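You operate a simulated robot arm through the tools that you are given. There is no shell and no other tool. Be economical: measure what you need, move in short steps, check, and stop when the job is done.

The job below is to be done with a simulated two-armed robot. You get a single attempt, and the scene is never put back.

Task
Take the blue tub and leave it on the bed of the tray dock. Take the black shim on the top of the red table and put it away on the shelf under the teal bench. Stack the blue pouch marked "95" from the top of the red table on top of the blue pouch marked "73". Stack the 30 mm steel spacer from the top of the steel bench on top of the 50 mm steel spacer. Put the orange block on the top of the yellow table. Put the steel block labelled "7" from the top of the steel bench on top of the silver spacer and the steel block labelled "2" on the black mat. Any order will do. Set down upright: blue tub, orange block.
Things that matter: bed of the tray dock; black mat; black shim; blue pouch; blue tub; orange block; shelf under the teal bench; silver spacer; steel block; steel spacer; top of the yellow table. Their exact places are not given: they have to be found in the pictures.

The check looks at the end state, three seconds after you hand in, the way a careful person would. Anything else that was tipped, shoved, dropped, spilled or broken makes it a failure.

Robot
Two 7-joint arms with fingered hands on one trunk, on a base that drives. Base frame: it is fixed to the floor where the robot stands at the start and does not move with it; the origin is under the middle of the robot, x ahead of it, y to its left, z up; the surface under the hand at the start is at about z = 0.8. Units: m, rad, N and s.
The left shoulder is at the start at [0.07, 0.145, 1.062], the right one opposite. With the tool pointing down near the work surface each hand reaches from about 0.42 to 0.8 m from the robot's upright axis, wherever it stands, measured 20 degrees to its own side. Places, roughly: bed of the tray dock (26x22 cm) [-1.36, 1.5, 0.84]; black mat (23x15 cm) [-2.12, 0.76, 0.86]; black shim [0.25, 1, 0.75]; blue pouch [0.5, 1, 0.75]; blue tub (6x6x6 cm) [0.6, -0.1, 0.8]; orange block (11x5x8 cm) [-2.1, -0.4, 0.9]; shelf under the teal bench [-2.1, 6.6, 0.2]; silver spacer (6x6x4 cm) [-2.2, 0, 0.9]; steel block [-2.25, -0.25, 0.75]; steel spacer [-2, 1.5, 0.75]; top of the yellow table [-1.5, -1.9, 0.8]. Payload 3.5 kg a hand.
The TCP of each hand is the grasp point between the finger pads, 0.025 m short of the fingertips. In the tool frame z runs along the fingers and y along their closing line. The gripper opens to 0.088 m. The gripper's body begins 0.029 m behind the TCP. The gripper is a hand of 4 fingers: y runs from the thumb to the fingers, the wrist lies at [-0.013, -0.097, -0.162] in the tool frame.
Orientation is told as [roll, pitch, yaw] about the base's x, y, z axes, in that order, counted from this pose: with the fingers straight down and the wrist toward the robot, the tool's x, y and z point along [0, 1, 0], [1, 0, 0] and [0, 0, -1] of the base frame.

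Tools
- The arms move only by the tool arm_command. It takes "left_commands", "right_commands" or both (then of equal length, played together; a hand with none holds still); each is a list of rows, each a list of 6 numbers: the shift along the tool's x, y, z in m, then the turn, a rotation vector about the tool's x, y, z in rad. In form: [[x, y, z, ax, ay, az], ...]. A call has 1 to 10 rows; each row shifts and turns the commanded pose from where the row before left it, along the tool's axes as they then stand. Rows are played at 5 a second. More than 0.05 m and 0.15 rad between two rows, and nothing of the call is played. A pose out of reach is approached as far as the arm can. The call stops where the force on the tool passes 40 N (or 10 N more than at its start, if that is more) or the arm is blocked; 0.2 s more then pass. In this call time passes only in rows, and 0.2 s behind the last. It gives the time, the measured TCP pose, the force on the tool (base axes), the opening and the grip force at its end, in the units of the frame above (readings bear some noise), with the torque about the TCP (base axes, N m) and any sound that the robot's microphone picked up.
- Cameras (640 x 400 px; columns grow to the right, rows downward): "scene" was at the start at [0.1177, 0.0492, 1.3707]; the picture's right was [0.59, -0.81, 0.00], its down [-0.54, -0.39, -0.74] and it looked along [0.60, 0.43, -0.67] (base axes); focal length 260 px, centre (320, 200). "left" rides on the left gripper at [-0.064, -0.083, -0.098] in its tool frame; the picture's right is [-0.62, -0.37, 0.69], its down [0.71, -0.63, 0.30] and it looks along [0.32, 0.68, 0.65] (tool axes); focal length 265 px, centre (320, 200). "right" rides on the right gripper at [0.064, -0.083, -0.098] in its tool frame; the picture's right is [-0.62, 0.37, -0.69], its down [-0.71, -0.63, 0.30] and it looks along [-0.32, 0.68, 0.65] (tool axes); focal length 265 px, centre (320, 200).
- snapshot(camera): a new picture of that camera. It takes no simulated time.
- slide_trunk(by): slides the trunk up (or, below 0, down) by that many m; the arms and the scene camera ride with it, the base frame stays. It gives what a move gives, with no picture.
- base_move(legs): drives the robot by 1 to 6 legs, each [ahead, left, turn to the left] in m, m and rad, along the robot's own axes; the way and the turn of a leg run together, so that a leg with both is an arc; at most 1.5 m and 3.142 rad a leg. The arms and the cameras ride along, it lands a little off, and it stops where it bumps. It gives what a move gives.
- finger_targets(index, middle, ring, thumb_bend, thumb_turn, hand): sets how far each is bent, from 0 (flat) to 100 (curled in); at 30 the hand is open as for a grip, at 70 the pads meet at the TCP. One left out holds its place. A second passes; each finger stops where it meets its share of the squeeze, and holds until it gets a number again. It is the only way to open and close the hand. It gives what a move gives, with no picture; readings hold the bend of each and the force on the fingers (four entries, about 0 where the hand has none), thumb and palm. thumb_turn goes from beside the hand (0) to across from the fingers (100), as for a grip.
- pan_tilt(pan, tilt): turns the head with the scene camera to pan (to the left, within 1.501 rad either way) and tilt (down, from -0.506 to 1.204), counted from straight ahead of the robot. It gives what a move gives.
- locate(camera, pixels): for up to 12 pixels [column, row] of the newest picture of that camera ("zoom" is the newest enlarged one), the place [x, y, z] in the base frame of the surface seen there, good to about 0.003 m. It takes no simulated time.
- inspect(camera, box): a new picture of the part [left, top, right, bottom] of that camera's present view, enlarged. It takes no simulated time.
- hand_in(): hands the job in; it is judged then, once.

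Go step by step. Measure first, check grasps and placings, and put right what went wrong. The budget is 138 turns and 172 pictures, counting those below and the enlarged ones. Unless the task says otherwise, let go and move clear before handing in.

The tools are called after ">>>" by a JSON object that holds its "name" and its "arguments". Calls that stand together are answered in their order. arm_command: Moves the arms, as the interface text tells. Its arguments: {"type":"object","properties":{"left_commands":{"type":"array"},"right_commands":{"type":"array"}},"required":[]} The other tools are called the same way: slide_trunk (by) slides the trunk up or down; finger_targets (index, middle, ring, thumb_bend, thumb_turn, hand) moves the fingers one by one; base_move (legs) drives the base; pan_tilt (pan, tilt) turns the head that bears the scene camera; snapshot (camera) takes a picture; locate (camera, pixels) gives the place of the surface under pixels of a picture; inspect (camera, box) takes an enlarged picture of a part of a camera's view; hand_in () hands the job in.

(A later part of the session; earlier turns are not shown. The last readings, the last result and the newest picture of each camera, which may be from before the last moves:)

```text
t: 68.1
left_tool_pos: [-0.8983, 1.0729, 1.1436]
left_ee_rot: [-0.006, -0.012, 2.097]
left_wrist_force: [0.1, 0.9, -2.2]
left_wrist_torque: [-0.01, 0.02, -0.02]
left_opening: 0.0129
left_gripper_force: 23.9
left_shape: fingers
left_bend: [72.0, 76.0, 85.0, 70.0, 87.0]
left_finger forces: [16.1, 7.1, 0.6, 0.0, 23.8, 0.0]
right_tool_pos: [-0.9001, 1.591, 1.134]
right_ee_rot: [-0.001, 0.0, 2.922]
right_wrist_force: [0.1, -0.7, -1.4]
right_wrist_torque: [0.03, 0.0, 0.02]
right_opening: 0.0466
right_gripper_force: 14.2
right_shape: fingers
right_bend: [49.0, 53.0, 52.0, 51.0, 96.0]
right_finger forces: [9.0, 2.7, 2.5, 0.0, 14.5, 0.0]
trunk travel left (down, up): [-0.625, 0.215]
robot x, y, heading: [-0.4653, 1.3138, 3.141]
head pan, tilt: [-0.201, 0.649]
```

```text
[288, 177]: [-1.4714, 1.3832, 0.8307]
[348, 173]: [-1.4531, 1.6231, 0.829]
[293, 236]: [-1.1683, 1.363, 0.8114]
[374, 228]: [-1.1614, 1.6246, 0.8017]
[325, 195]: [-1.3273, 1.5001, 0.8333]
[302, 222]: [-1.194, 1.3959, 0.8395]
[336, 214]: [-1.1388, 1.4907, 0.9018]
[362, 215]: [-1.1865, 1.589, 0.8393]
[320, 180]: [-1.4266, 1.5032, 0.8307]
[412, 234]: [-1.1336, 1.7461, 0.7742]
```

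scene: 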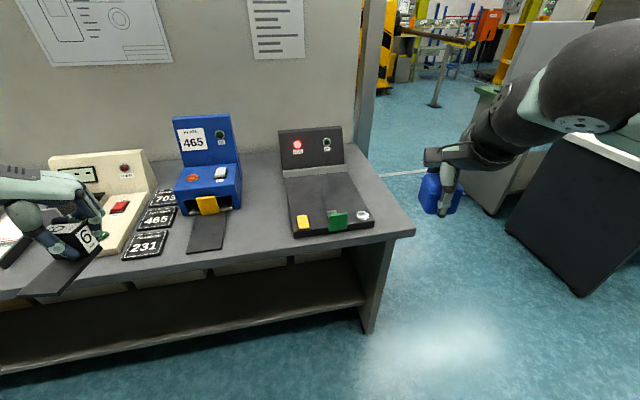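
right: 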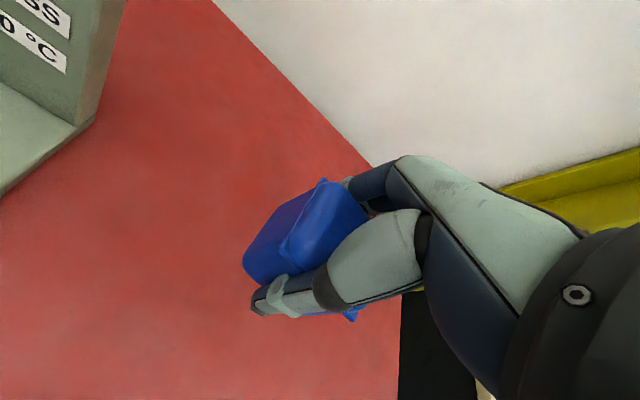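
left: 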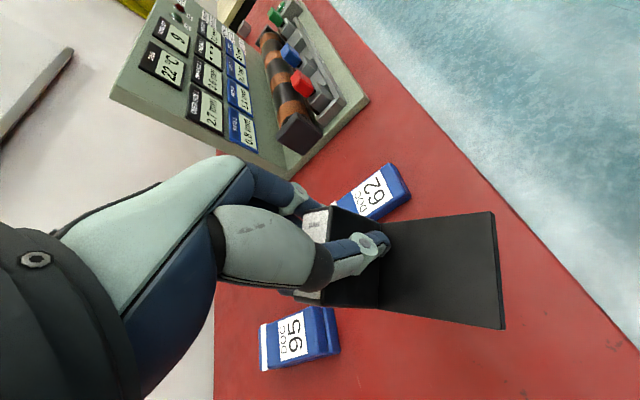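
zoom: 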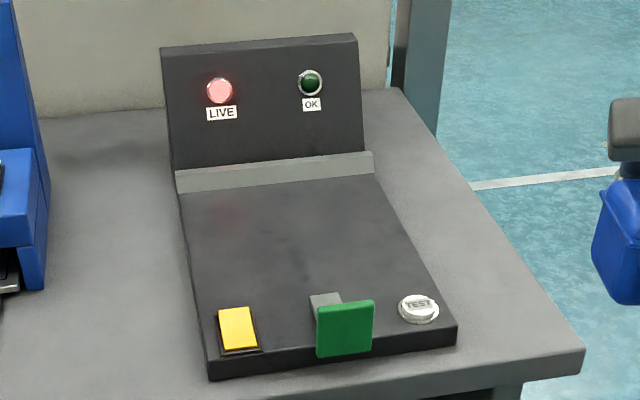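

>>> {"name": "locate", "arguments": {"camera": "scene", "pixels": [[145, 152], [120, 207], [60, 160], [205, 117], [210, 205], [235, 130]]}}

>>> {"name": "base_move", "arguments": {"legs": [[0.325, 0.01, 0]]}}

>>> {"name": "snapshot", "arguments": {"camera": "right"}}

```text
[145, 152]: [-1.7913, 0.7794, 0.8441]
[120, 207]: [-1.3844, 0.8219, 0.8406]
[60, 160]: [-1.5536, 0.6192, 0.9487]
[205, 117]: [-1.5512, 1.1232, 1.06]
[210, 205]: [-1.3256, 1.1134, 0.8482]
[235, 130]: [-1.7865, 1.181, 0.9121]
```

```text
t: 70.2
left_tool_pos: [-1.2189, 1.0652, 1.1458]
left_ee_rot: [-0.006, -0.013, 2.098]
left_wrist_force: [-0.1, 0.1, -2.1]
left_wrist_torque: [0.02, 0.05, -0.04]
left_opening: 0.013
left_gripper_force: 23.8
left_shape: fingers
left_bend: [72.0, 76.0, 85.0, 70.0, 87.0]
left_finger forces: [16.1, 7.1, 0.7, 0.0, 23.7, 0.0]
right_tool_pos: [-1.2189, 1.5822, 1.1351]
right_ee_rot: [-0.001, 0.0, 2.916]
right_wrist_force: [-0.1, -0.7, -0.9]
right_wrist_torque: [-0.02, 0.01, 0.03]
right_opening: 0.047
right_gripper_force: 13.7
right_shape: fingers
right_bend: [49.0, 53.0, 52.0, 51.0, 96.0]
right_finger forces: [9.0, 2.6, 2.5, 0.0, 14.6, 0.1]
trunk travel left (down, up): [-0.625, 0.215]
robot x, y, heading: [-0.7868, 1.3023, 3.141]
head pan, tilt: [-0.201, 0.649]
```

```text
122 pictures are left
```

right: 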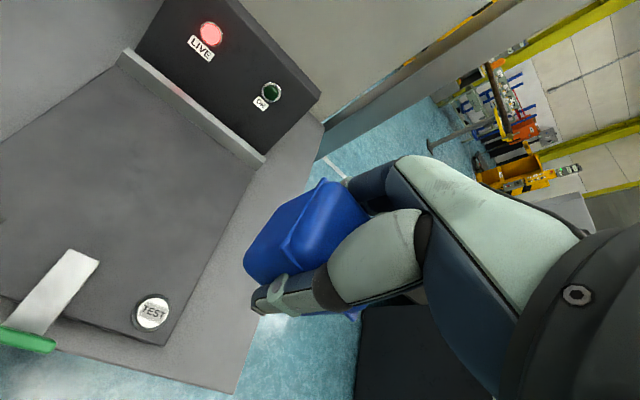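

Move over the bed centre and descend in steps.

>>> {"name": "arm_command", "arguments": {"right_commands": [[0.0268, 0.0249, 0, 0, 0, 0], [0.0268, 0.0249, 0, 0, 0, 0], [0.0268, 0.0249, 0, 0, 0, 0], [0.0268, 0.0249, 0, 0, 0, 0], [0, 0, 0.05, 0, 0, 0], [0, 0, 0.05, 0, 0, 0], [0, 0, 0.05, 0, 0, 0], [0, 0, 0.05, 0, 0, 0], [0, 0, 0.035, 0, 0, 0]]}}

>>> {"name": "snapshot", "arguments": {"camera": "scene"}}

>>> {"name": "snapshot", "arguments": {"camera": "right"}}

```text
t: 72.2
left_tool_pos: [-1.2196, 1.0643, 1.1426]
left_ee_rot: [-0.006, -0.012, 2.096]
left_wrist_force: [0.0, -0.6, -2.0]
left_wrist_torque: [0.0, 0.03, 0.0]
left_opening: 0.0128
left_gripper_force: 24.0
left_shape: fingers
left_bend: [72.0, 76.0, 85.0, 70.0, 87.0]
left_finger forces: [16.1, 7.3, 0.7, 0.0, 24.0, 0.0]
right_tool_pos: [-1.3435, 1.5004, 0.8989]
right_ee_rot: [0.001, 0.001, 2.918]
right_wrist_force: [0.0, -0.4, -0.9]
right_wrist_torque: [-0.02, -0.04, -0.01]
right_opening: 0.0461
right_gripper_force: 13.5
right_shape: fingers
right_bend: [49.0, 53.0, 52.0, 51.0, 96.0]
right_finger forces: [8.6, 2.6, 2.5, 0.0, 14.2, 0.0]
trunk travel left (down, up): [-0.625, 0.215]
robot x, y, heading: [-0.7833, 1.3026, 3.138]
head pan, tilt: [-0.201, 0.649]
```

```text
121 pictures are left
```

scene: 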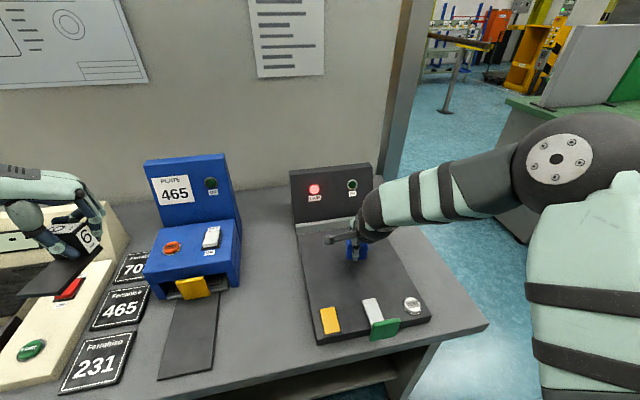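

```text
120 pictures are left
```

right: 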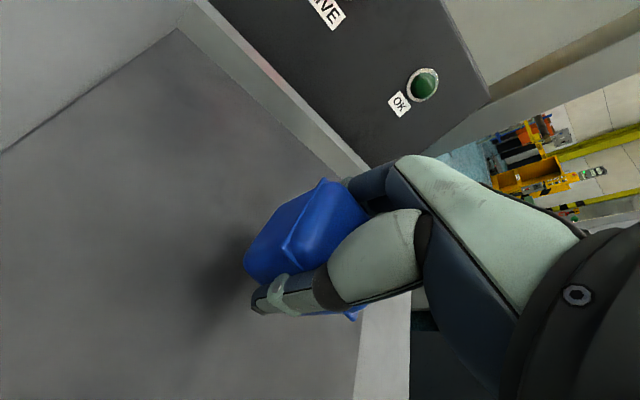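

>>> {"name": "arm_command", "arguments": {"right_commands": [[0, 0, 0.02, 0, 0, 0], [0, 0, 0.008, 0, 0, 0], [0, 0, 0.004, 0, 0, 0], [0, 0, 0.003, 0, 0, 0]]}}

>>> {"name": "inspect", "arguments": {"camera": "right", "box": [200, 150, 440, 340]}}

```text
t: 73.2
left_tool_pos: [-1.2193, 1.0623, 1.1437]
left_ee_rot: [-0.007, -0.014, 2.096]
left_wrist_force: [0.4, -0.1, -1.4]
left_wrist_torque: [-0.01, 0.04, 0.01]
left_opening: 0.0129
left_gripper_force: 24.1
left_shape: fingers
left_bend: [72.0, 76.0, 85.0, 70.0, 87.0]
left_finger forces: [16.1, 7.2, 0.7, 0.0, 23.9, 0.0]
right_tool_pos: [-1.342, 1.4998, 0.8651]
right_ee_rot: [-0.001, 0.0, 2.92]
right_wrist_force: [0.0, -0.8, -0.7]
right_wrist_torque: [0.02, -0.04, 0.03]
right_opening: 0.0465
right_gripper_force: 14.1
right_shape: fingers
right_bend: [49.0, 53.0, 52.0, 51.0, 96.0]
right_finger forces: [8.7, 2.7, 2.5, 0.0, 14.2, 0.0]
trunk travel left (down, up): [-0.625, 0.215]
robot x, y, heading: [-0.7845, 1.3029, 3.133]
head pan, tilt: [-0.201, 0.649]
```

```text
2.11 times, centred on (320, 245) of right
```

zoom: 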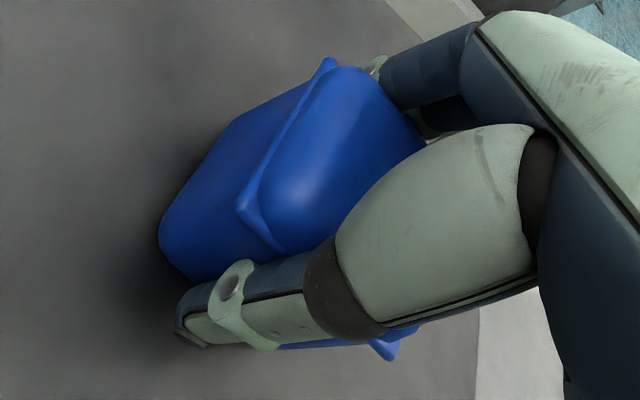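

Not yet touching; lower in 2 mm steps.

>>> {"name": "arm_command", "arguments": {"right_commands": [[0, 0, 0.002, 0, 0, 0], [0, 0, 0.001, 0, 0, 0], [0, 0, 0.001, 0, 0, 0]]}}

```text
t: 74.0
left_tool_pos: [-1.2185, 1.0625, 1.1445]
left_ee_rot: [-0.003, -0.014, 2.095]
left_wrist_force: [0.3, 0.3, -2.6]
left_wrist_torque: [0.01, 0.01, -0.03]
left_opening: 0.0129
left_gripper_force: 23.6
left_shape: fingers
left_bend: [72.0, 76.0, 85.0, 70.0, 87.0]
left_finger forces: [16.1, 7.2, 0.7, 0.0, 24.0, 0.0]
right_tool_pos: [-1.3402, 1.4998, 0.8633]
right_ee_rot: [0.002, -0.008, 2.918]
right_wrist_force: [-0.3, 0.3, 14.3]
right_wrist_torque: [0.11, 0.31, 0.01]
right_opening: 0.0465
right_gripper_force: 17.1
right_shape: fingers
right_bend: [49.0, 52.0, 52.0, 52.0, 96.0]
right_finger forces: [9.8, 3.7, 3.4, 0.0, 17.5, 0.1]
trunk travel left (down, up): [-0.625, 0.215]
robot x, y, heading: [-0.7823, 1.3072, 3.138]
head pan, tilt: [-0.201, 0.649]
```

Contact (14 N). Release and rise.

>>> {"name": "arm_command", "arguments": {"right_commands": [[0, 0, -0.0015, 0, 0, 0]]}}

>>> {"name": "finger_targets", "arguments": {"hand": "right", "index": 30, "middle": 30, "ring": 30, "thumb_bend": 30}}

>>> {"name": "arm_command", "arguments": {"right_commands": [[0, 0, -0.03, 0, 0, 0], [0, 0, -0.05, 0, 0, 0], [0, 0, -0.05, 0, 0, 0], [0, 0, -0.05, 0, 0, 0], [0, 0, -0.05, 0, 0, 0], [0, 0, -0.05, 0, 0, 0]]}}

>>> {"name": "snapshot", "arguments": {"camera": "scene"}}

>>> {"name": "snapshot", "arguments": {"camera": "right"}}

```text
t: 74.5
left_tool_pos: [-1.2175, 1.0636, 1.144]
left_ee_rot: [-0.005, -0.015, 2.095]
left_wrist_force: [0.8, -0.3, -2.0]
left_wrist_torque: [0.05, 0.01, 0.03]
left_opening: 0.0129
left_gripper_force: 24.1
left_shape: fingers
left_bend: [72.0, 76.0, 85.0, 70.0, 87.0]
left_finger forces: [16.1, 7.3, 0.8, 0.0, 24.0, 0.0]
right_tool_pos: [-1.3403, 1.499, 0.8627]
right_ee_rot: [0.001, -0.004, 2.917]
right_wrist_force: [-2.6, 0.4, 13.7]
right_wrist_torque: [0.12, 0.4, 0.04]
right_opening: 0.0462
right_gripper_force: 17.2
right_shape: fingers
right_bend: [49.0, 52.0, 52.0, 52.0, 96.0]
right_finger forces: [10.8, 3.9, 3.6, 0.1, 16.0, 0.0]
trunk travel left (down, up): [-0.625, 0.215]
robot x, y, heading: [-0.7823, 1.3019, 3.136]
head pan, tilt: [-0.201, 0.649]
```

```text
t: 75.5
left_tool_pos: [-1.2196, 1.0633, 1.1439]
left_ee_rot: [-0.003, -0.013, 2.096]
left_wrist_force: [0.4, 0.5, -2.5]
left_wrist_torque: [0.06, 0.05, 0.0]
left_opening: 0.0129
left_gripper_force: 24.2
left_shape: fingers
left_bend: [72.0, 76.0, 85.0, 70.0, 87.0]
left_finger forces: [16.1, 7.2, 0.7, 0.1, 24.0, 0.1]
right_tool_pos: [-1.341, 1.5014, 0.8609]
right_ee_rot: [0.0, 0.0, 2.916]
right_wrist_force: [0.9, 0.8, 0.1]
right_wrist_torque: [0.0, 0.01, 0.0]
right_opening: 0.0849
right_gripper_force: 0.2
right_shape: fingers
right_bend: [30.0, 30.0, 30.0, 30.0, 97.0]
right_finger forces: [0.1, 0.1, 0.1, 0.0, 0.3, 0.0]
trunk travel left (down, up): [-0.625, 0.215]
robot x, y, heading: [-0.7789, 1.3029, 3.142]
head pan, tilt: [-0.201, 0.649]
```

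```text
t: 76.8
left_tool_pos: [-1.2182, 1.0637, 1.1439]
left_ee_rot: [-0.005, -0.015, 2.096]
left_wrist_force: [-0.4, 0.5, -2.9]
left_wrist_torque: [0.02, 0.03, -0.04]
left_opening: 0.0128
left_gripper_force: 23.6
left_shape: fingers
left_bend: [72.0, 76.0, 85.0, 70.0, 87.0]
left_finger forces: [16.1, 7.2, 0.7, 0.0, 23.9, 0.0]
right_tool_pos: [-1.3425, 1.4983, 1.1412]
right_ee_rot: [-0.003, 0.0, 2.916]
right_wrist_force: [-0.7, -1.1, -0.6]
right_wrist_torque: [0.0, 0.04, 0.0]
right_opening: 0.0849
right_gripper_force: 0.0
right_shape: fingers
right_bend: [30.0, 30.0, 30.0, 30.0, 97.0]
right_finger forces: [0.0, 0.0, 0.0, 0.0, 0.0, 0.0]
trunk travel left (down, up): [-0.625, 0.215]
robot x, y, heading: [-0.7808, 1.3004, 3.138]
head pan, tilt: [-0.201, 0.649]
```

```text
118 pictures are left
```

scene: 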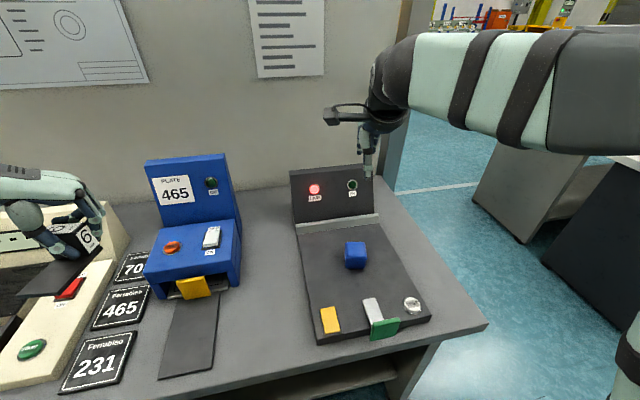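

```text
117 pictures are left
```

right: 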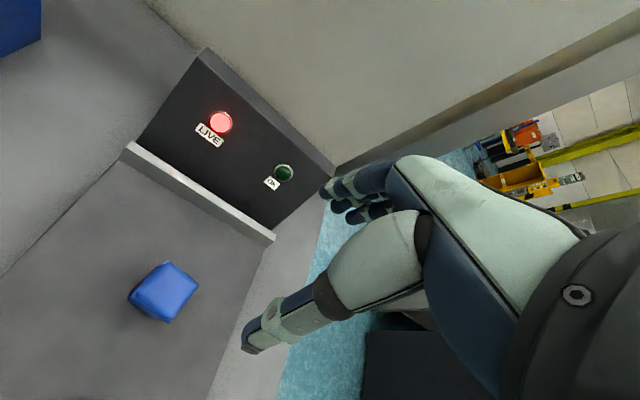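

The tub stands upright on the bed. Retract the right hand, back off, and head along +y toward the teal bench with the shim.

>>> {"name": "arm_command", "arguments": {"right_commands": [[0, -0.04, 0, 0, 0, 0], [0, -0.04, 0, 0, 0, 0], [0, -0.04, 0, 0, 0, 0]]}}

>>> {"name": "base_move", "arguments": {"legs": [[-0.3, 0, 0], [0, 0, -1.57], [0.7, 0, 0]]}}

>>> {"name": "pan_tilt", "arguments": {"pan": 0.3, "tilt": 0.25}}

>>> {"name": "snapshot", "arguments": {"camera": "scene"}}

```text
t: 77.7
left_tool_pos: [-1.2183, 1.0641, 1.1437]
left_ee_rot: [-0.005, -0.016, 2.096]
left_wrist_force: [-0.7, -0.2, -1.8]
left_wrist_torque: [0.03, 0.05, 0.0]
left_opening: 0.0128
left_gripper_force: 23.7
left_shape: fingers
left_bend: [72.0, 76.0, 85.0, 70.0, 87.0]
left_finger forces: [16.0, 7.3, 0.8, 0.0, 23.9, 0.0]
right_tool_pos: [-1.2229, 1.4723, 1.1407]
right_ee_rot: [-0.002, -0.001, 2.921]
right_wrist_force: [0.4, -0.1, 0.1]
right_wrist_torque: [0.0, 0.05, 0.03]
right_opening: 0.0849
right_gripper_force: 0.1
right_shape: fingers
right_bend: [30.0, 30.0, 30.0, 30.0, 97.0]
right_finger forces: [0.0, 0.1, 0.0, 0.0, 0.0, 0.0]
trunk travel left (down, up): [-0.625, 0.215]
robot x, y, heading: [-0.7851, 1.3086, 3.139]
head pan, tilt: [-0.201, 0.649]
```

```text
t: 86.9
left_tool_pos: [-0.7437, 2.4364, 1.1443]
left_ee_rot: [-0.005, -0.013, 0.54]
left_wrist_force: [1.3, 0.0, -1.9]
left_wrist_torque: [0.04, -0.02, -0.04]
left_opening: 0.0126
left_gripper_force: 23.2
left_shape: fingers
left_bend: [72.0, 77.0, 85.0, 71.0, 87.0]
left_finger forces: [16.0, 7.2, 0.6, 0.1, 23.6, 0.0]
right_tool_pos: [-0.3359, 2.4495, 1.141]
right_ee_rot: [-0.001, 0.0, 1.364]
right_wrist_force: [-0.2, -0.3, 0.5]
right_wrist_torque: [0.0, 0.01, -0.02]
right_opening: 0.0846
right_gripper_force: 0.0
right_shape: fingers
right_bend: [30.0, 30.0, 30.0, 30.0, 97.0]
right_finger forces: [0.0, 0.0, 0.1, 0.0, 0.1, 0.0]
trunk travel left (down, up): [-0.625, 0.215]
robot x, y, heading: [-0.4972, 2.0054, 1.579]
head pan, tilt: [-0.201, 0.649]
```

```text
t: 87.8
left_tool_pos: [-0.7449, 2.4373, 1.1444]
left_ee_rot: [-0.005, -0.013, 0.54]
left_wrist_force: [-0.4, 1.0, -2.1]
left_wrist_torque: [0.04, 0.0, -0.01]
left_opening: 0.0124
left_gripper_force: 24.0
left_shape: fingers
left_bend: [72.0, 77.0, 85.0, 71.0, 87.0]
left_finger forces: [16.0, 7.2, 0.5, 0.0, 23.6, 0.0]
right_tool_pos: [-0.3346, 2.4489, 1.141]
right_ee_rot: [0.001, -0.002, 1.363]
right_wrist_force: [0.5, -0.3, 0.8]
right_wrist_torque: [-0.01, 0.01, -0.02]
right_opening: 0.0848
right_gripper_force: 0.0
right_shape: fingers
right_bend: [30.0, 30.0, 30.0, 30.0, 97.0]
right_finger forces: [0.0, 0.1, 0.0, 0.0, 0.1, 0.0]
trunk travel left (down, up): [-0.625, 0.215]
robot x, y, heading: [-0.499, 2.0087, 1.58]
head pan, tilt: [0.3, 0.25]
```

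```text
116 pictures are left
```

scene: 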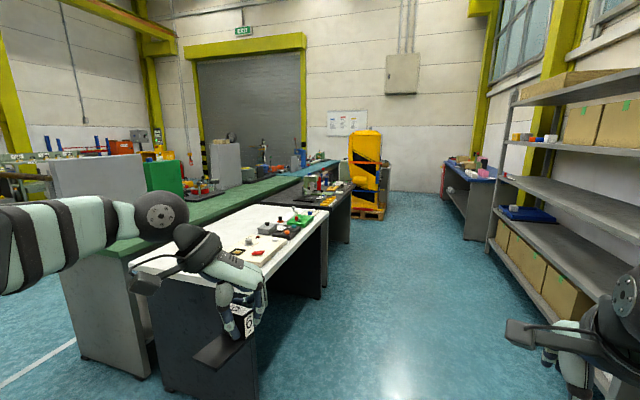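

>>> {"name": "inspect", "arguments": {"camera": "scene", "box": [160, 130, 400, 280]}}

>>> {"name": "locate", "arguments": {"camera": "scene", "pixels": [[345, 240], [330, 160], [325, 205], [350, 180], [370, 215], [320, 297], [245, 185], [280, 180], [300, 178], [440, 200]]}}

```text
2.67 times, centred on (280, 205) of scene
```

zoom: 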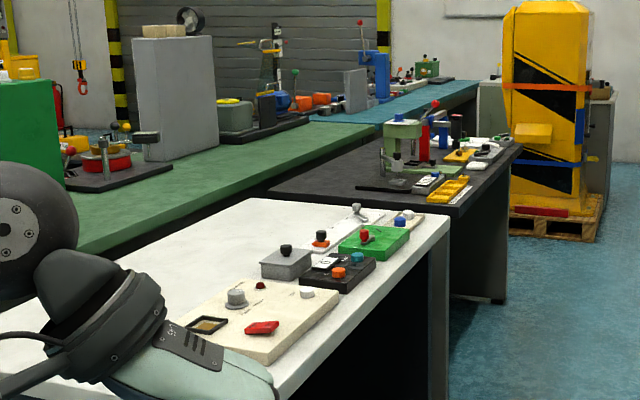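

```text
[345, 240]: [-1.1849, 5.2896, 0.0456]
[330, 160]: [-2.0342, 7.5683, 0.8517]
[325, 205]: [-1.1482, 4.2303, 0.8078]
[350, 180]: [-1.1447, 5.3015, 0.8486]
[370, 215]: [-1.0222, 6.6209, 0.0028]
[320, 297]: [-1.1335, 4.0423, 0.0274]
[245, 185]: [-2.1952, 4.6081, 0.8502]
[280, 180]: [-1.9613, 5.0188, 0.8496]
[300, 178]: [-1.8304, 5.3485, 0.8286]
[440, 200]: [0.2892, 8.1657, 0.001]
```

The teal-topped bench is beyond the green one (y≈6–7.5, x≈-2). Drive along the aisle.

>>> {"name": "base_move", "arguments": {"legs": [[1.5, 0.05, 0], [1.5, 0, 0]]}}

>>> {"name": "pan_tilt", "arguments": {"pan": 0.8, "tilt": 0.35}}

>>> {"name": "snapshot", "arguments": {"camera": "scene"}}

```text
refused: leg 1 is longer than a leg can be; nothing moved
```

```text
t: 88.8
left_tool_pos: [-0.7439, 2.4372, 1.1448]
left_ee_rot: [-0.005, -0.012, 0.541]
left_wrist_force: [1.1, 0.8, -1.5]
left_wrist_torque: [0.05, -0.02, 0.01]
left_opening: 0.0127
left_gripper_force: 24.2
left_shape: fingers
left_bend: [72.0, 77.0, 85.0, 71.0, 87.0]
left_finger forces: [16.0, 7.2, 0.4, 0.0, 23.6, 0.0]
right_tool_pos: [-0.3344, 2.4506, 1.1398]
right_ee_rot: [0.001, 0.001, 1.362]
right_wrist_force: [0.3, -0.8, -0.3]
right_wrist_torque: [-0.01, 0.02, -0.04]
right_opening: 0.0848
right_gripper_force: 0.0
right_shape: fingers
right_bend: [30.0, 30.0, 30.0, 30.0, 97.0]
right_finger forces: [0.1, 0.0, 0.0, 0.1, 0.0, 0.0]
trunk travel left (down, up): [-0.625, 0.215]
robot x, y, heading: [-0.4975, 2.0058, 1.582]
head pan, tilt: [0.799, 0.351]
```

```text
114 pictures are left
```

scene: 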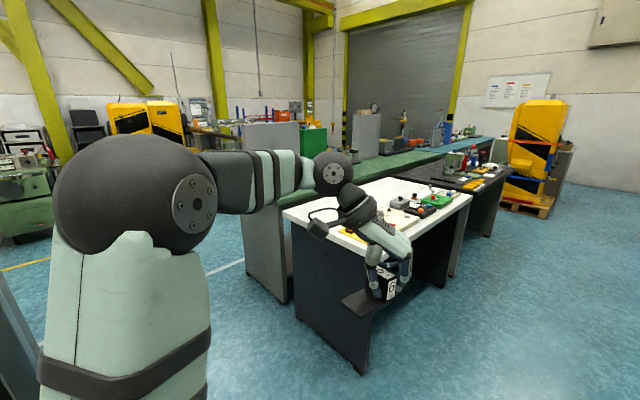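

>>> {"name": "base_move", "arguments": {"legs": [[1.45, -0.03, 0], [1.45, -0.03, 0], [0.6, 0, 0]]}}

>>> {"name": "snapshot", "arguments": {"camera": "scene"}}

>>> {"name": "pan_tilt", "arguments": {"pan": 1.1, "tilt": 0.5}}

>>> {"name": "snapshot", "arguments": {"camera": "scene"}}

```text
t: 106.1
left_tool_pos: [-0.7814, 6.0035, 1.1433]
left_ee_rot: [-0.006, -0.014, 0.564]
left_wrist_force: [-1.2, -0.5, -2.9]
left_wrist_torque: [0.02, -0.01, 0.0]
left_opening: 0.0126
left_gripper_force: 23.5
left_shape: fingers
left_bend: [72.0, 77.0, 85.0, 71.0, 87.0]
left_finger forces: [16.0, 7.2, 0.5, 0.1, 23.6, 0.0]
right_tool_pos: [-0.3725, 6.0251, 1.1419]
right_ee_rot: [-0.001, 0.0, 1.386]
right_wrist_force: [-0.1, -1.0, -0.4]
right_wrist_torque: [0.0, 0.01, 0.03]
right_opening: 0.0848
right_gripper_force: 0.0
right_shape: fingers
right_bend: [30.0, 30.0, 30.0, 30.0, 97.0]
right_finger forces: [0.0, 0.0, 0.0, 0.0, 0.0, 0.1]
trunk travel left (down, up): [-0.625, 0.215]
robot x, y, heading: [-0.5227, 5.575, 1.606]
head pan, tilt: [0.799, 0.351]
```

```text
113 pictures are left
```

scene: 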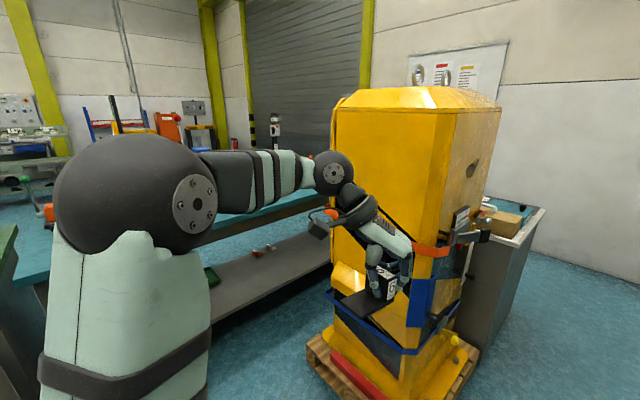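

```text
t: 106.9
left_tool_pos: [-0.7815, 6.0039, 1.1442]
left_ee_rot: [-0.005, -0.014, 0.564]
left_wrist_force: [-0.5, -0.1, -1.1]
left_wrist_torque: [0.03, 0.0, -0.02]
left_opening: 0.0126
left_gripper_force: 23.2
left_shape: fingers
left_bend: [72.0, 77.0, 85.0, 71.0, 87.0]
left_finger forces: [16.0, 7.2, 0.5, 0.0, 23.6, 0.0]
right_tool_pos: [-0.3739, 6.0254, 1.141]
right_ee_rot: [0.001, -0.002, 1.386]
right_wrist_force: [0.8, 0.1, -0.5]
right_wrist_torque: [0.01, -0.01, -0.01]
right_opening: 0.0851
right_gripper_force: 0.1
right_shape: fingers
right_bend: [30.0, 30.0, 30.0, 30.0, 97.0]
right_finger forces: [0.0, 0.0, 0.0, 0.0, 0.0, 0.0]
trunk travel left (down, up): [-0.625, 0.215]
robot x, y, heading: [-0.5287, 5.5807, 1.607]
head pan, tilt: [1.1, 0.499]
```

```text
112 pictures are left
```

scene: 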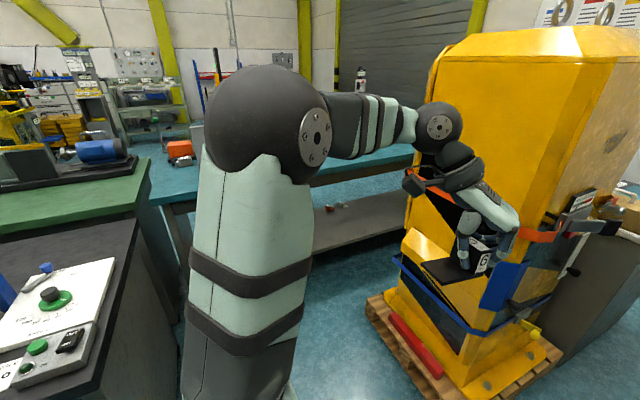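

>>> {"name": "locate", "arguments": {"camera": "scene", "pixels": [[372, 300], [432, 395], [405, 240], [340, 215], [380, 235], [330, 205], [160, 190], [140, 225], [180, 310], [330, 250], [400, 160], [330, 290]]}}

>>> {"name": "inspect", "arguments": {"camera": "scene", "box": [300, 140, 460, 260]}}

```text
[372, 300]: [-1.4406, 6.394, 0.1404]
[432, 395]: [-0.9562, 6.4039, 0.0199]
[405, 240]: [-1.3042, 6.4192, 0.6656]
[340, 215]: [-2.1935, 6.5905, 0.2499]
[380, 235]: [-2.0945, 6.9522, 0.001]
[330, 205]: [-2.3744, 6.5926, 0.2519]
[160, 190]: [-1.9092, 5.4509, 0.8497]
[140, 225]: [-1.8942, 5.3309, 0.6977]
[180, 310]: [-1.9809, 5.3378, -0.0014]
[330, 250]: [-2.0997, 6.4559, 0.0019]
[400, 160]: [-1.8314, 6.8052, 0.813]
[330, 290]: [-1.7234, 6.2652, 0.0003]
```

```text
3.33 times, centred on (380, 200) of scene
```

zoom: 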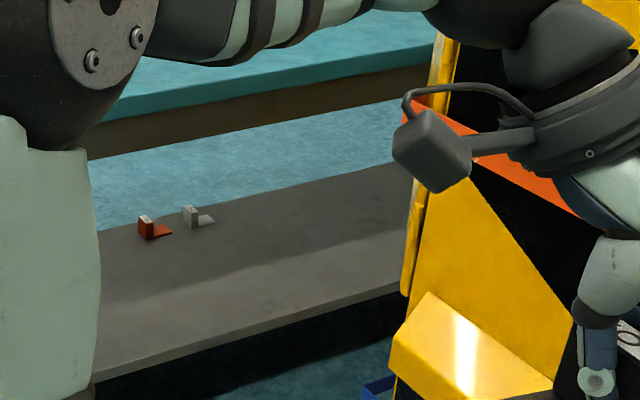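

The shelf (z≈0.2, with an orange and a white shim at y≈6.59) is reachable through the gap between the black bench (y<5.3) and the pallet (y>6.39). Turn to face -x, shift right, and untwist the left hand.

>>> {"name": "base_move", "arguments": {"legs": [[0, 0, 1.535], [0, -0.32, 0]]}}

>>> {"name": "arm_command", "arguments": {"left_commands": [[0, 0, 0, 0, 0, -0.145], [0, 0, 0, 0, 0, -0.145], [0, 0, 0, 0, 0, -0.145], [0, 0, 0, 0, 0, -0.145], [0, 0, 0, 0, 0, -0.145], [0, 0, 0, 0, 0, -0.145], [0, 0, 0, 0, 0, -0.145]]}}

>>> {"name": "pan_tilt", "arguments": {"pan": 0.1, "tilt": 0.5}}

>>> {"name": "snapshot", "arguments": {"camera": "scene"}}

>>> {"name": "snapshot", "arguments": {"camera": "left"}}

```text
t: 112.8
left_tool_pos: [-0.9605, 5.6607, 1.1443]
left_ee_rot: [-0.005, -0.015, 2.09]
left_wrist_force: [-0.2, -0.8, -1.8]
left_wrist_torque: [0.01, 0.02, -0.02]
left_opening: 0.0121
left_gripper_force: 22.9
left_shape: fingers
left_bend: [72.0, 77.0, 85.0, 71.0, 87.0]
left_finger forces: [16.0, 6.7, 0.3, 0.1, 23.1, 0.0]
right_tool_pos: [-0.9646, 6.0697, 1.1416]
right_ee_rot: [-0.004, 0.0, 2.912]
right_wrist_force: [-1.2, 0.2, 0.1]
right_wrist_torque: [0.0, 0.04, 0.0]
right_opening: 0.0851
right_gripper_force: 0.1
right_shape: fingers
right_bend: [30.0, 30.0, 30.0, 30.0, 97.0]
right_finger forces: [0.0, 0.1, 0.0, 0.0, 0.0, 0.1]
trunk travel left (down, up): [-0.625, 0.215]
robot x, y, heading: [-0.5219, 5.8978, 3.135]
head pan, tilt: [1.1, 0.499]
```

```text
t: 114.3
left_tool_pos: [-0.9744, 5.6427, 1.1446]
left_ee_rot: [-0.028, 0.001, 3.112]
left_wrist_force: [-0.3, 0.3, -2.3]
left_wrist_torque: [-0.04, 0.03, -0.01]
left_opening: 0.0121
left_gripper_force: 23.8
left_shape: fingers
left_bend: [72.0, 77.0, 85.0, 71.0, 87.0]
left_finger forces: [16.1, 7.2, 0.4, 0.1, 23.4, 0.0]
left hand out of reach, approached as far as the arm can: row 7
right_tool_pos: [-0.9646, 6.0697, 1.1411]
right_ee_rot: [-0.004, -0.001, 2.914]
right_wrist_force: [-0.4, -0.5, -0.7]
right_wrist_torque: [0.0, -0.02, 0.0]
right_opening: 0.085
right_gripper_force: 0.0
right_shape: fingers
right_bend: [30.0, 30.0, 30.0, 30.0, 97.0]
right_finger forces: [0.1, 0.0, 0.0, 0.0, 0.1, 0.0]
trunk travel left (down, up): [-0.625, 0.215]
robot x, y, heading: [-0.5246, 5.898, 3.129]
head pan, tilt: [1.1, 0.499]
```

```text
t: 115.6
left_tool_pos: [-0.9719, 5.6459, 1.1478]
left_ee_rot: [-0.026, -0.005, 3.103]
left_wrist_force: [-0.2, 0.3, -1.8]
left_wrist_torque: [-0.04, 0.01, -0.01]
left_opening: 0.0123
left_gripper_force: 23.6
left_shape: fingers
left_bend: [72.0, 77.0, 85.0, 71.0, 87.0]
left_finger forces: [16.1, 7.3, 0.3, 0.0, 23.5, 0.1]
right_tool_pos: [-0.9633, 6.0706, 1.1406]
right_ee_rot: [-0.001, 0.001, 2.913]
right_wrist_force: [-0.5, 0.2, -0.1]
right_wrist_torque: [0.02, -0.02, -0.04]
right_opening: 0.0846
right_gripper_force: 0.1
right_shape: fingers
right_bend: [30.0, 30.0, 30.0, 30.0, 97.0]
right_finger forces: [0.1, 0.0, 0.0, 0.1, 0.0, 0.1]
trunk travel left (down, up): [-0.625, 0.215]
robot x, y, heading: [-0.5233, 5.8964, 3.132]
head pan, tilt: [0.099, 0.499]
```

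```text
110 pictures are left
```

scene: 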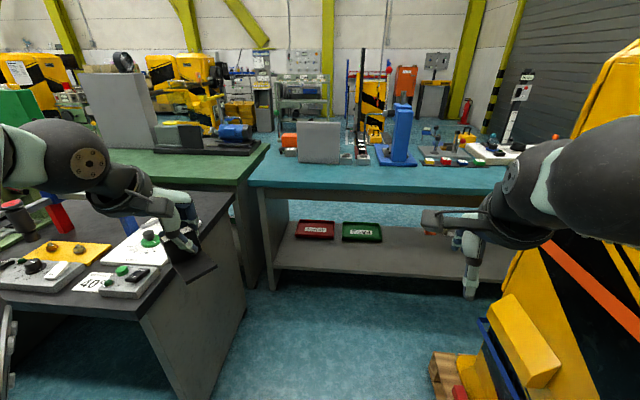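

```text
109 pictures are left
```

left: 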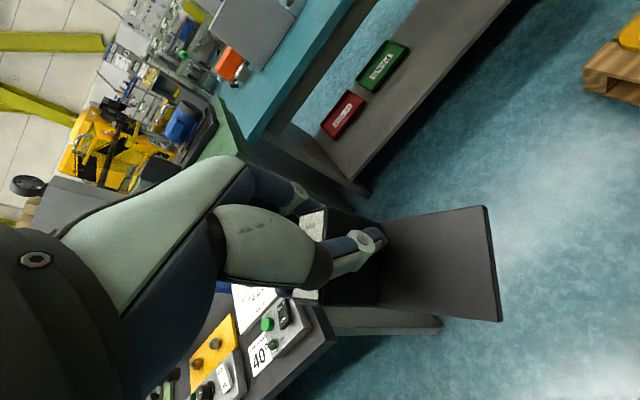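

>>> {"name": "inspect", "arguments": {"camera": "scene", "box": [250, 190, 490, 300]}}

>>> {"name": "locate", "arguments": {"camera": "zoom", "pixels": [[60, 195], [100, 220], [400, 230], [400, 130], [120, 100], [180, 130], [300, 130], [560, 270], [480, 110], [350, 170], [350, 20]]}}

```text
2.67 times, centred on (370, 245) of scene
```

zoom: 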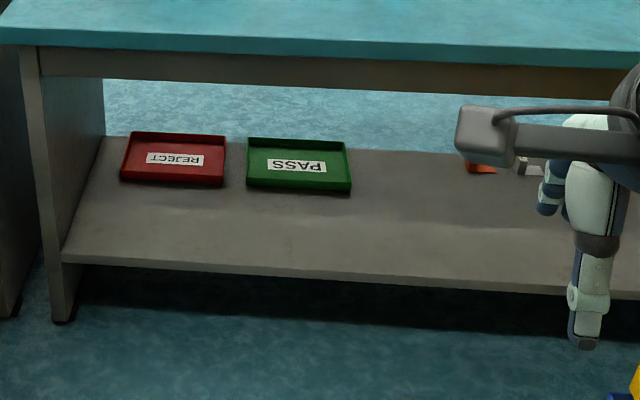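

```text
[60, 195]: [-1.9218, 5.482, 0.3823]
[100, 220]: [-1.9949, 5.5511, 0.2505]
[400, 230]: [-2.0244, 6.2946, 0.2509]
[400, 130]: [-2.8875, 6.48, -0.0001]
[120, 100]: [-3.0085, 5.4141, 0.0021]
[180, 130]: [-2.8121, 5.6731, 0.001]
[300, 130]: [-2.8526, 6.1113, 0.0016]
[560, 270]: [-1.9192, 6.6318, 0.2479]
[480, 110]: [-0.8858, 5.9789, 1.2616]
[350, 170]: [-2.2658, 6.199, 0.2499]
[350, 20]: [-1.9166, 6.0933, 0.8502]
```

>>> {"name": "locate", "arguments": {"camera": "zoom", "pixels": [[255, 187], [345, 192], [350, 150], [340, 200], [200, 262], [500, 285], [420, 190], [200, 75], [500, 90]]}}

>>> {"name": "locate", "arguments": {"camera": "scene", "pixels": [[432, 375], [455, 380], [490, 330], [500, 310], [145, 318], [232, 205]]}}

```text
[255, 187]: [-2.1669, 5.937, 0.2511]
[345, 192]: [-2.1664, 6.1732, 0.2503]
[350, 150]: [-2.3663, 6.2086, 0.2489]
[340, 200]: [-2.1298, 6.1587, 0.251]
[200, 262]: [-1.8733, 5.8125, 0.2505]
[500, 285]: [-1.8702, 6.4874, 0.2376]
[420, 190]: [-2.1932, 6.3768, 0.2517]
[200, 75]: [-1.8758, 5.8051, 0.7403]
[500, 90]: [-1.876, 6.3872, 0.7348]
```

```text
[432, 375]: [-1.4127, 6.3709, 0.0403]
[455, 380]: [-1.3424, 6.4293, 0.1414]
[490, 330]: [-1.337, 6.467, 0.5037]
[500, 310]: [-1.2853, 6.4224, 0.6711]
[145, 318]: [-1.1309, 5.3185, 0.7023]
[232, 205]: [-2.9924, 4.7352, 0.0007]
```

Free strip of the shelf: x -2.14…-1.88, deck z=0.25. I need to know how far my elbows stick out for the drive between bench and pallet.

>>> {"name": "pan_tilt", "arguments": {"pan": -0.9, "tilt": 0.6}}

>>> {"name": "snapshot", "arguments": {"camera": "scene"}}

>>> {"name": "pan_tilt", "arguments": {"pan": 0.9, "tilt": 0.6}}

>>> {"name": "snapshot", "arguments": {"camera": "scene"}}

```text
t: 116.9
left_tool_pos: [-0.9738, 5.6452, 1.145]
left_ee_rot: [-0.027, 0.001, 3.106]
left_wrist_force: [-0.2, -0.6, -2.9]
left_wrist_torque: [-0.03, 0.01, -0.03]
left_opening: 0.0123
left_gripper_force: 23.9
left_shape: fingers
left_bend: [72.0, 77.0, 85.0, 71.0, 87.0]
left_finger forces: [16.0, 7.3, 0.2, 0.1, 23.6, 0.0]
right_tool_pos: [-0.9643, 6.0693, 1.1408]
right_ee_rot: [-0.001, 0.0, 2.914]
right_wrist_force: [-0.5, -0.5, 0.7]
right_wrist_torque: [0.04, 0.0, -0.04]
right_opening: 0.085
right_gripper_force: 0.1
right_shape: fingers
right_bend: [30.0, 30.0, 30.0, 30.0, 97.0]
right_finger forces: [0.0, 0.0, 0.0, 0.1, 0.0, 0.0]
trunk travel left (down, up): [-0.625, 0.215]
robot x, y, heading: [-0.5247, 5.9002, 3.128]
head pan, tilt: [-0.901, 0.6]
```

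```text
107 pictures are left
```

scene: 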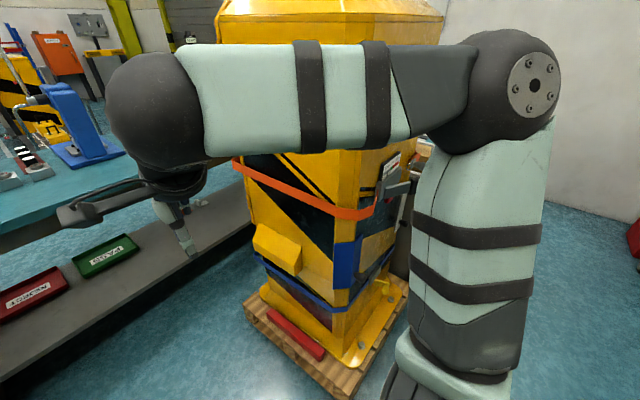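

```text
t: 118.7
left_tool_pos: [-0.9747, 5.6452, 1.1458]
left_ee_rot: [-0.027, -0.002, 3.105]
left_wrist_force: [0.2, -1.2, -1.0]
left_wrist_torque: [-0.05, 0.05, -0.01]
left_opening: 0.0123
left_gripper_force: 23.4
left_shape: fingers
left_bend: [72.0, 77.0, 85.0, 71.0, 87.0]
left_finger forces: [16.1, 7.3, 0.3, 0.0, 23.5, 0.0]
right_tool_pos: [-0.9632, 6.0704, 1.1401]
right_ee_rot: [-0.002, 0.002, 2.913]
right_wrist_force: [-0.1, 0.1, -0.4]
right_wrist_torque: [0.0, 0.01, -0.01]
right_opening: 0.0848
right_gripper_force: 0.0
right_shape: fingers
right_bend: [30.0, 30.0, 30.0, 30.0, 97.0]
right_finger forces: [0.0, 0.1, 0.1, 0.0, 0.1, 0.0]
trunk travel left (down, up): [-0.625, 0.215]
robot x, y, heading: [-0.5229, 5.8973, 3.132]
head pan, tilt: [0.901, 0.6]
```

```text
106 pictures are left
```

scene: 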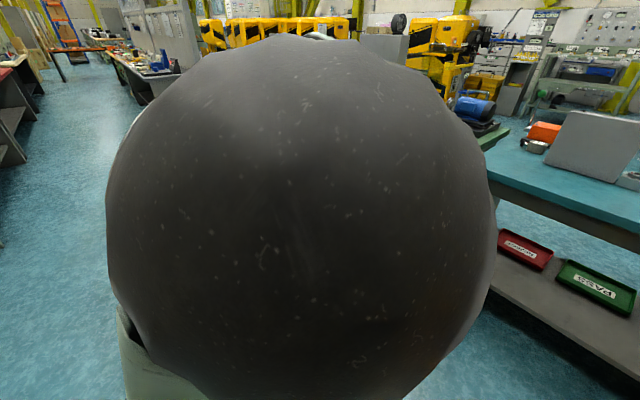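

>>> {"name": "locate", "arguments": {"camera": "scene", "pixels": [[300, 200], [120, 200], [485, 200], [300, 50], [150, 380]]}}

>>> {"name": "pan_tilt", "arguments": {"pan": -1.1, "tilt": 0.6}}

>>> {"name": "snapshot", "arguments": {"camera": "scene"}}

>>> {"name": "locate", "arguments": {"camera": "scene", "pixels": [[480, 90], [420, 90], [350, 90], [440, 250], [200, 90], [520, 60]]}}

```text
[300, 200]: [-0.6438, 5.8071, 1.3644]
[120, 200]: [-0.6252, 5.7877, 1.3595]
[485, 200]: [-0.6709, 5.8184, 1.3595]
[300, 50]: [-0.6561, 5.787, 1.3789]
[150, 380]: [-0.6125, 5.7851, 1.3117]
```

```text
t: 120.6
left_tool_pos: [-0.9728, 5.6443, 1.1446]
left_ee_rot: [-0.028, -0.002, 3.106]
left_wrist_force: [-0.2, 0.4, -1.7]
left_wrist_torque: [-0.01, -0.01, -0.01]
left_opening: 0.0124
left_gripper_force: 23.8
left_shape: fingers
left_bend: [72.0, 77.0, 85.0, 71.0, 87.0]
left_finger forces: [16.1, 7.3, 0.3, 0.0, 23.5, 0.0]
right_tool_pos: [-0.964, 6.0689, 1.1418]
right_ee_rot: [-0.001, -0.001, 2.914]
right_wrist_force: [0.1, 0.5, -0.4]
right_wrist_torque: [0.01, 0.04, 0.0]
right_opening: 0.0848
right_gripper_force: 0.1
right_shape: fingers
right_bend: [30.0, 30.0, 30.0, 30.0, 97.0]
right_finger forces: [0.0, 0.0, 0.0, 0.1, 0.0, 0.0]
trunk travel left (down, up): [-0.625, 0.215]
robot x, y, heading: [-0.5236, 5.8957, 3.137]
head pan, tilt: [-1.1, 0.6]
```

```text
105 pictures are left
```

scene: 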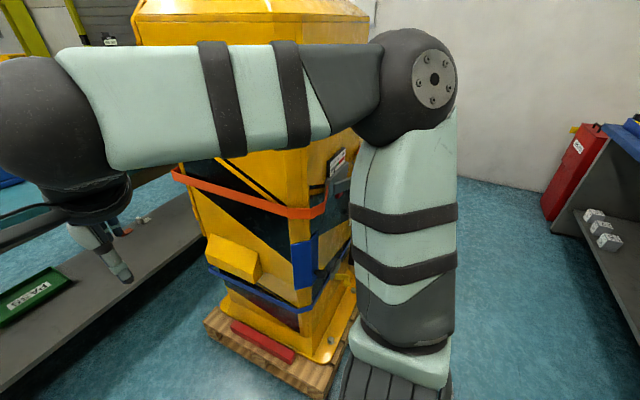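

```text
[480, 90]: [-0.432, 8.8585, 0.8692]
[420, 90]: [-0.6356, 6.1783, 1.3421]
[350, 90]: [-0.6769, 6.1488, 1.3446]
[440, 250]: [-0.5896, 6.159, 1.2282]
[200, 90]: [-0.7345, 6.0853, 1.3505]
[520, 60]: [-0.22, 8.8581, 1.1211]
```

Elbows are raised and stay within 0.37 m to each side. I'll lower the trunk here in the open, pull the right hand back, and extend the left hand low.

>>> {"name": "slide_trunk", "arguments": {"by": -0.6}}

>>> {"name": "arm_command", "arguments": {"left_commands": [[-0.02, 0.026, 0.03, 0, 0, 0], [-0.02, 0.026, 0.03, 0, 0, 0], [-0.02, 0.026, 0.03, 0, 0, 0], [-0.02, 0.026, 0.03, 0, 0, 0], [-0.02, 0.026, 0.03, 0, 0, 0], [0, 0.02, 0.03, 0, 0, 0]], "right_commands": [[-0.004, -0.02, 0, 0, 0, 0], [-0.004, -0.02, 0, 0, 0, 0], [-0.004, -0.02, 0, 0, 0, 0], [-0.004, -0.02, 0, 0, 0, 0], [0, 0, 0, 0, 0, 0], [0, 0, 0, 0, 0, 0]]}}

>>> {"name": "pan_tilt", "arguments": {"pan": 0.0, "tilt": 0.3}}

>>> {"name": "snapshot", "arguments": {"camera": "scene"}}

```text
refused: -0.6 is not a number from -0.4 to 0.4
```

```text
t: 122.0
left_tool_pos: [-1.1236, 5.7552, 0.9645]
left_ee_rot: [-0.012, 0.0, 3.105]
left_wrist_force: [-0.3, 0.2, -1.9]
left_wrist_torque: [-0.02, 0.01, -0.02]
left_opening: 0.0122
left_gripper_force: 23.7
left_shape: fingers
left_bend: [72.0, 77.0, 85.0, 71.0, 87.0]
left_finger forces: [16.0, 7.6, 0.2, 0.0, 23.6, 0.0]
right_tool_pos: [-0.8852, 6.0665, 1.1377]
right_ee_rot: [-0.002, 0.001, 2.915]
right_wrist_force: [0.6, 0.3, -0.7]
right_wrist_torque: [-0.01, -0.01, 0.03]
right_opening: 0.085
right_gripper_force: 0.0
right_shape: fingers
right_bend: [30.0, 30.0, 30.0, 30.0, 97.0]
right_finger forces: [0.1, 0.0, 0.1, 0.0, 0.0, 0.0]
trunk travel left (down, up): [-0.625, 0.215]
robot x, y, heading: [-0.5215, 5.8999, 3.136]
head pan, tilt: [-1.1, 0.6]
```

```text
t: 123.3
left_tool_pos: [-1.1216, 5.7559, 0.9686]
left_ee_rot: [-0.013, -0.001, 3.105]
left_wrist_force: [0.9, 0.7, -1.5]
left_wrist_torque: [-0.04, 0.06, 0.01]
left_opening: 0.0124
left_gripper_force: 23.9
left_shape: fingers
left_bend: [72.0, 77.0, 85.0, 71.0, 87.0]
left_finger forces: [16.0, 7.7, 0.1, 0.0, 23.6, 0.0]
right_tool_pos: [-0.8841, 6.0664, 1.1389]
right_ee_rot: [0.0, 0.002, 2.913]
right_wrist_force: [-0.7, 0.1, -0.2]
right_wrist_torque: [0.0, 0.0, 0.0]
right_opening: 0.0848
right_gripper_force: 0.2
right_shape: fingers
right_bend: [30.0, 30.0, 30.0, 30.0, 97.0]
right_finger forces: [0.0, 0.1, 0.1, 0.0, 0.0, 0.0]
trunk travel left (down, up): [-0.625, 0.215]
robot x, y, heading: [-0.5229, 5.9023, 3.136]
head pan, tilt: [0.0, 0.3]
```

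```text
104 pictures are left
```

scene: 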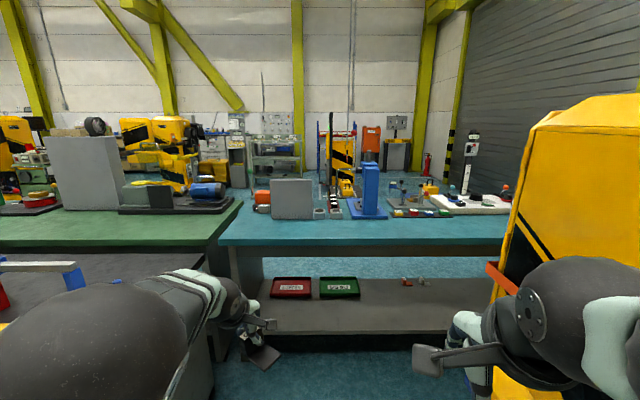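

>>> {"name": "slide_trunk", "arguments": {"by": -0.3}}

>>> {"name": "slide_trunk", "arguments": {"by": -0.3}}

>>> {"name": "base_move", "arguments": {"legs": [[0.55, 0.02, 0]]}}

>>> {"name": "snapshot", "arguments": {"camera": "scene"}}

>>> {"name": "snapshot", "arguments": {"camera": "left"}}

```text
t: 126.3
left_tool_pos: [-1.1212, 5.7558, 0.6682]
left_ee_rot: [-0.012, -0.001, 3.104]
left_wrist_force: [-0.5, -0.1, -1.1]
left_wrist_torque: [-0.05, 0.03, -0.01]
left_opening: 0.0124
left_gripper_force: 23.8
left_shape: fingers
left_bend: [72.0, 77.0, 85.0, 71.0, 87.0]
left_finger forces: [16.2, 7.6, 0.0, 0.0, 23.7, 0.1]
right_tool_pos: [-0.8826, 6.0677, 0.8388]
right_ee_rot: [0.001, 0.0, 2.915]
right_wrist_force: [0.5, -1.1, -0.8]
right_wrist_torque: [-0.01, 0.0, 0.04]
right_opening: 0.0848
right_gripper_force: 0.1
right_shape: fingers
right_bend: [30.0, 30.0, 30.0, 30.0, 97.0]
right_finger forces: [0.0, 0.1, 0.0, 0.0, 0.0, 0.0]
trunk travel left (down, up): [-0.325, 0.515]
robot x, y, heading: [-0.518, 5.8998, 3.134]
head pan, tilt: [0.0, 0.3]
```

```text
t: 129.3
left_tool_pos: [-1.123, 5.7553, 0.367]
left_ee_rot: [-0.015, -0.001, 3.103]
left_wrist_force: [-1.3, -0.3, -2.5]
left_wrist_torque: [0.0, 0.07, 0.0]
left_opening: 0.0125
left_gripper_force: 23.5
left_shape: fingers
left_bend: [72.0, 77.0, 85.0, 71.0, 87.0]
left_finger forces: [16.1, 7.6, 0.1, 0.0, 23.7, 0.0]
right_tool_pos: [-0.8822, 6.0655, 0.5396]
right_ee_rot: [-0.001, 0.001, 2.916]
right_wrist_force: [0.2, 0.4, 0.6]
right_wrist_torque: [-0.03, 0.02, -0.01]
right_opening: 0.085
right_gripper_force: 0.0
right_shape: fingers
right_bend: [30.0, 30.0, 30.0, 30.0, 97.0]
right_finger forces: [0.0, 0.1, 0.0, 0.0, 0.0, 0.0]
trunk travel left (down, up): [-0.025, 0.815]
robot x, y, heading: [-0.5175, 5.8995, 3.133]
head pan, tilt: [0.0, 0.3]
```

```text
t: 132.5
left_tool_pos: [-1.6758, 5.7442, 0.3677]
left_ee_rot: [-0.014, -0.001, 3.1]
left_wrist_force: [0.2, -0.3, -2.0]
left_wrist_torque: [-0.04, 0.04, -0.01]
left_opening: 0.0123
left_gripper_force: 23.1
left_shape: fingers
left_bend: [72.0, 77.0, 85.0, 71.0, 87.0]
left_finger forces: [16.1, 7.6, 0.1, 0.0, 23.7, 0.1]
right_tool_pos: [-1.4372, 6.0547, 0.5385]
right_ee_rot: [0.0, 0.001, 2.909]
right_wrist_force: [0.3, 0.1, -0.2]
right_wrist_torque: [0.0, -0.02, 0.02]
right_opening: 0.085
right_gripper_force: 0.1
right_shape: fingers
right_bend: [30.0, 30.0, 30.0, 30.0, 97.0]
right_finger forces: [0.0, 0.0, 0.1, 0.0, 0.0, 0.1]
trunk travel left (down, up): [-0.025, 0.815]
robot x, y, heading: [-1.0736, 5.8858, 3.127]
head pan, tilt: [0.0, 0.3]
```

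```text
103 pictures are left
```

scene: 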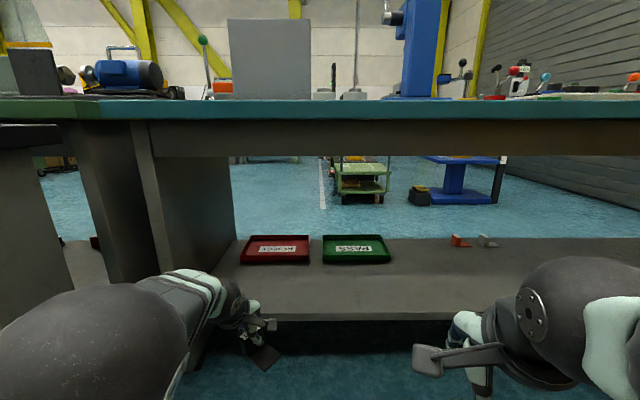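

```text
102 pictures are left
```

left: 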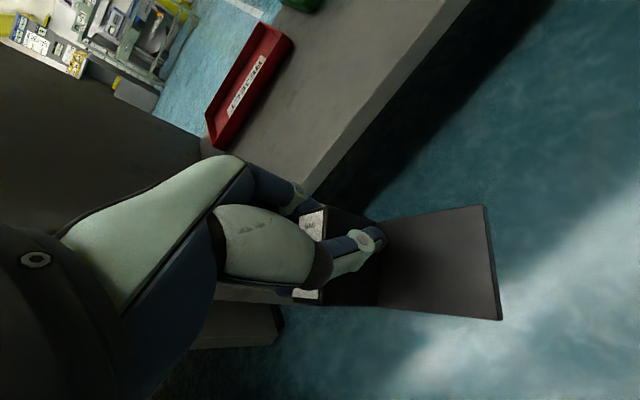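

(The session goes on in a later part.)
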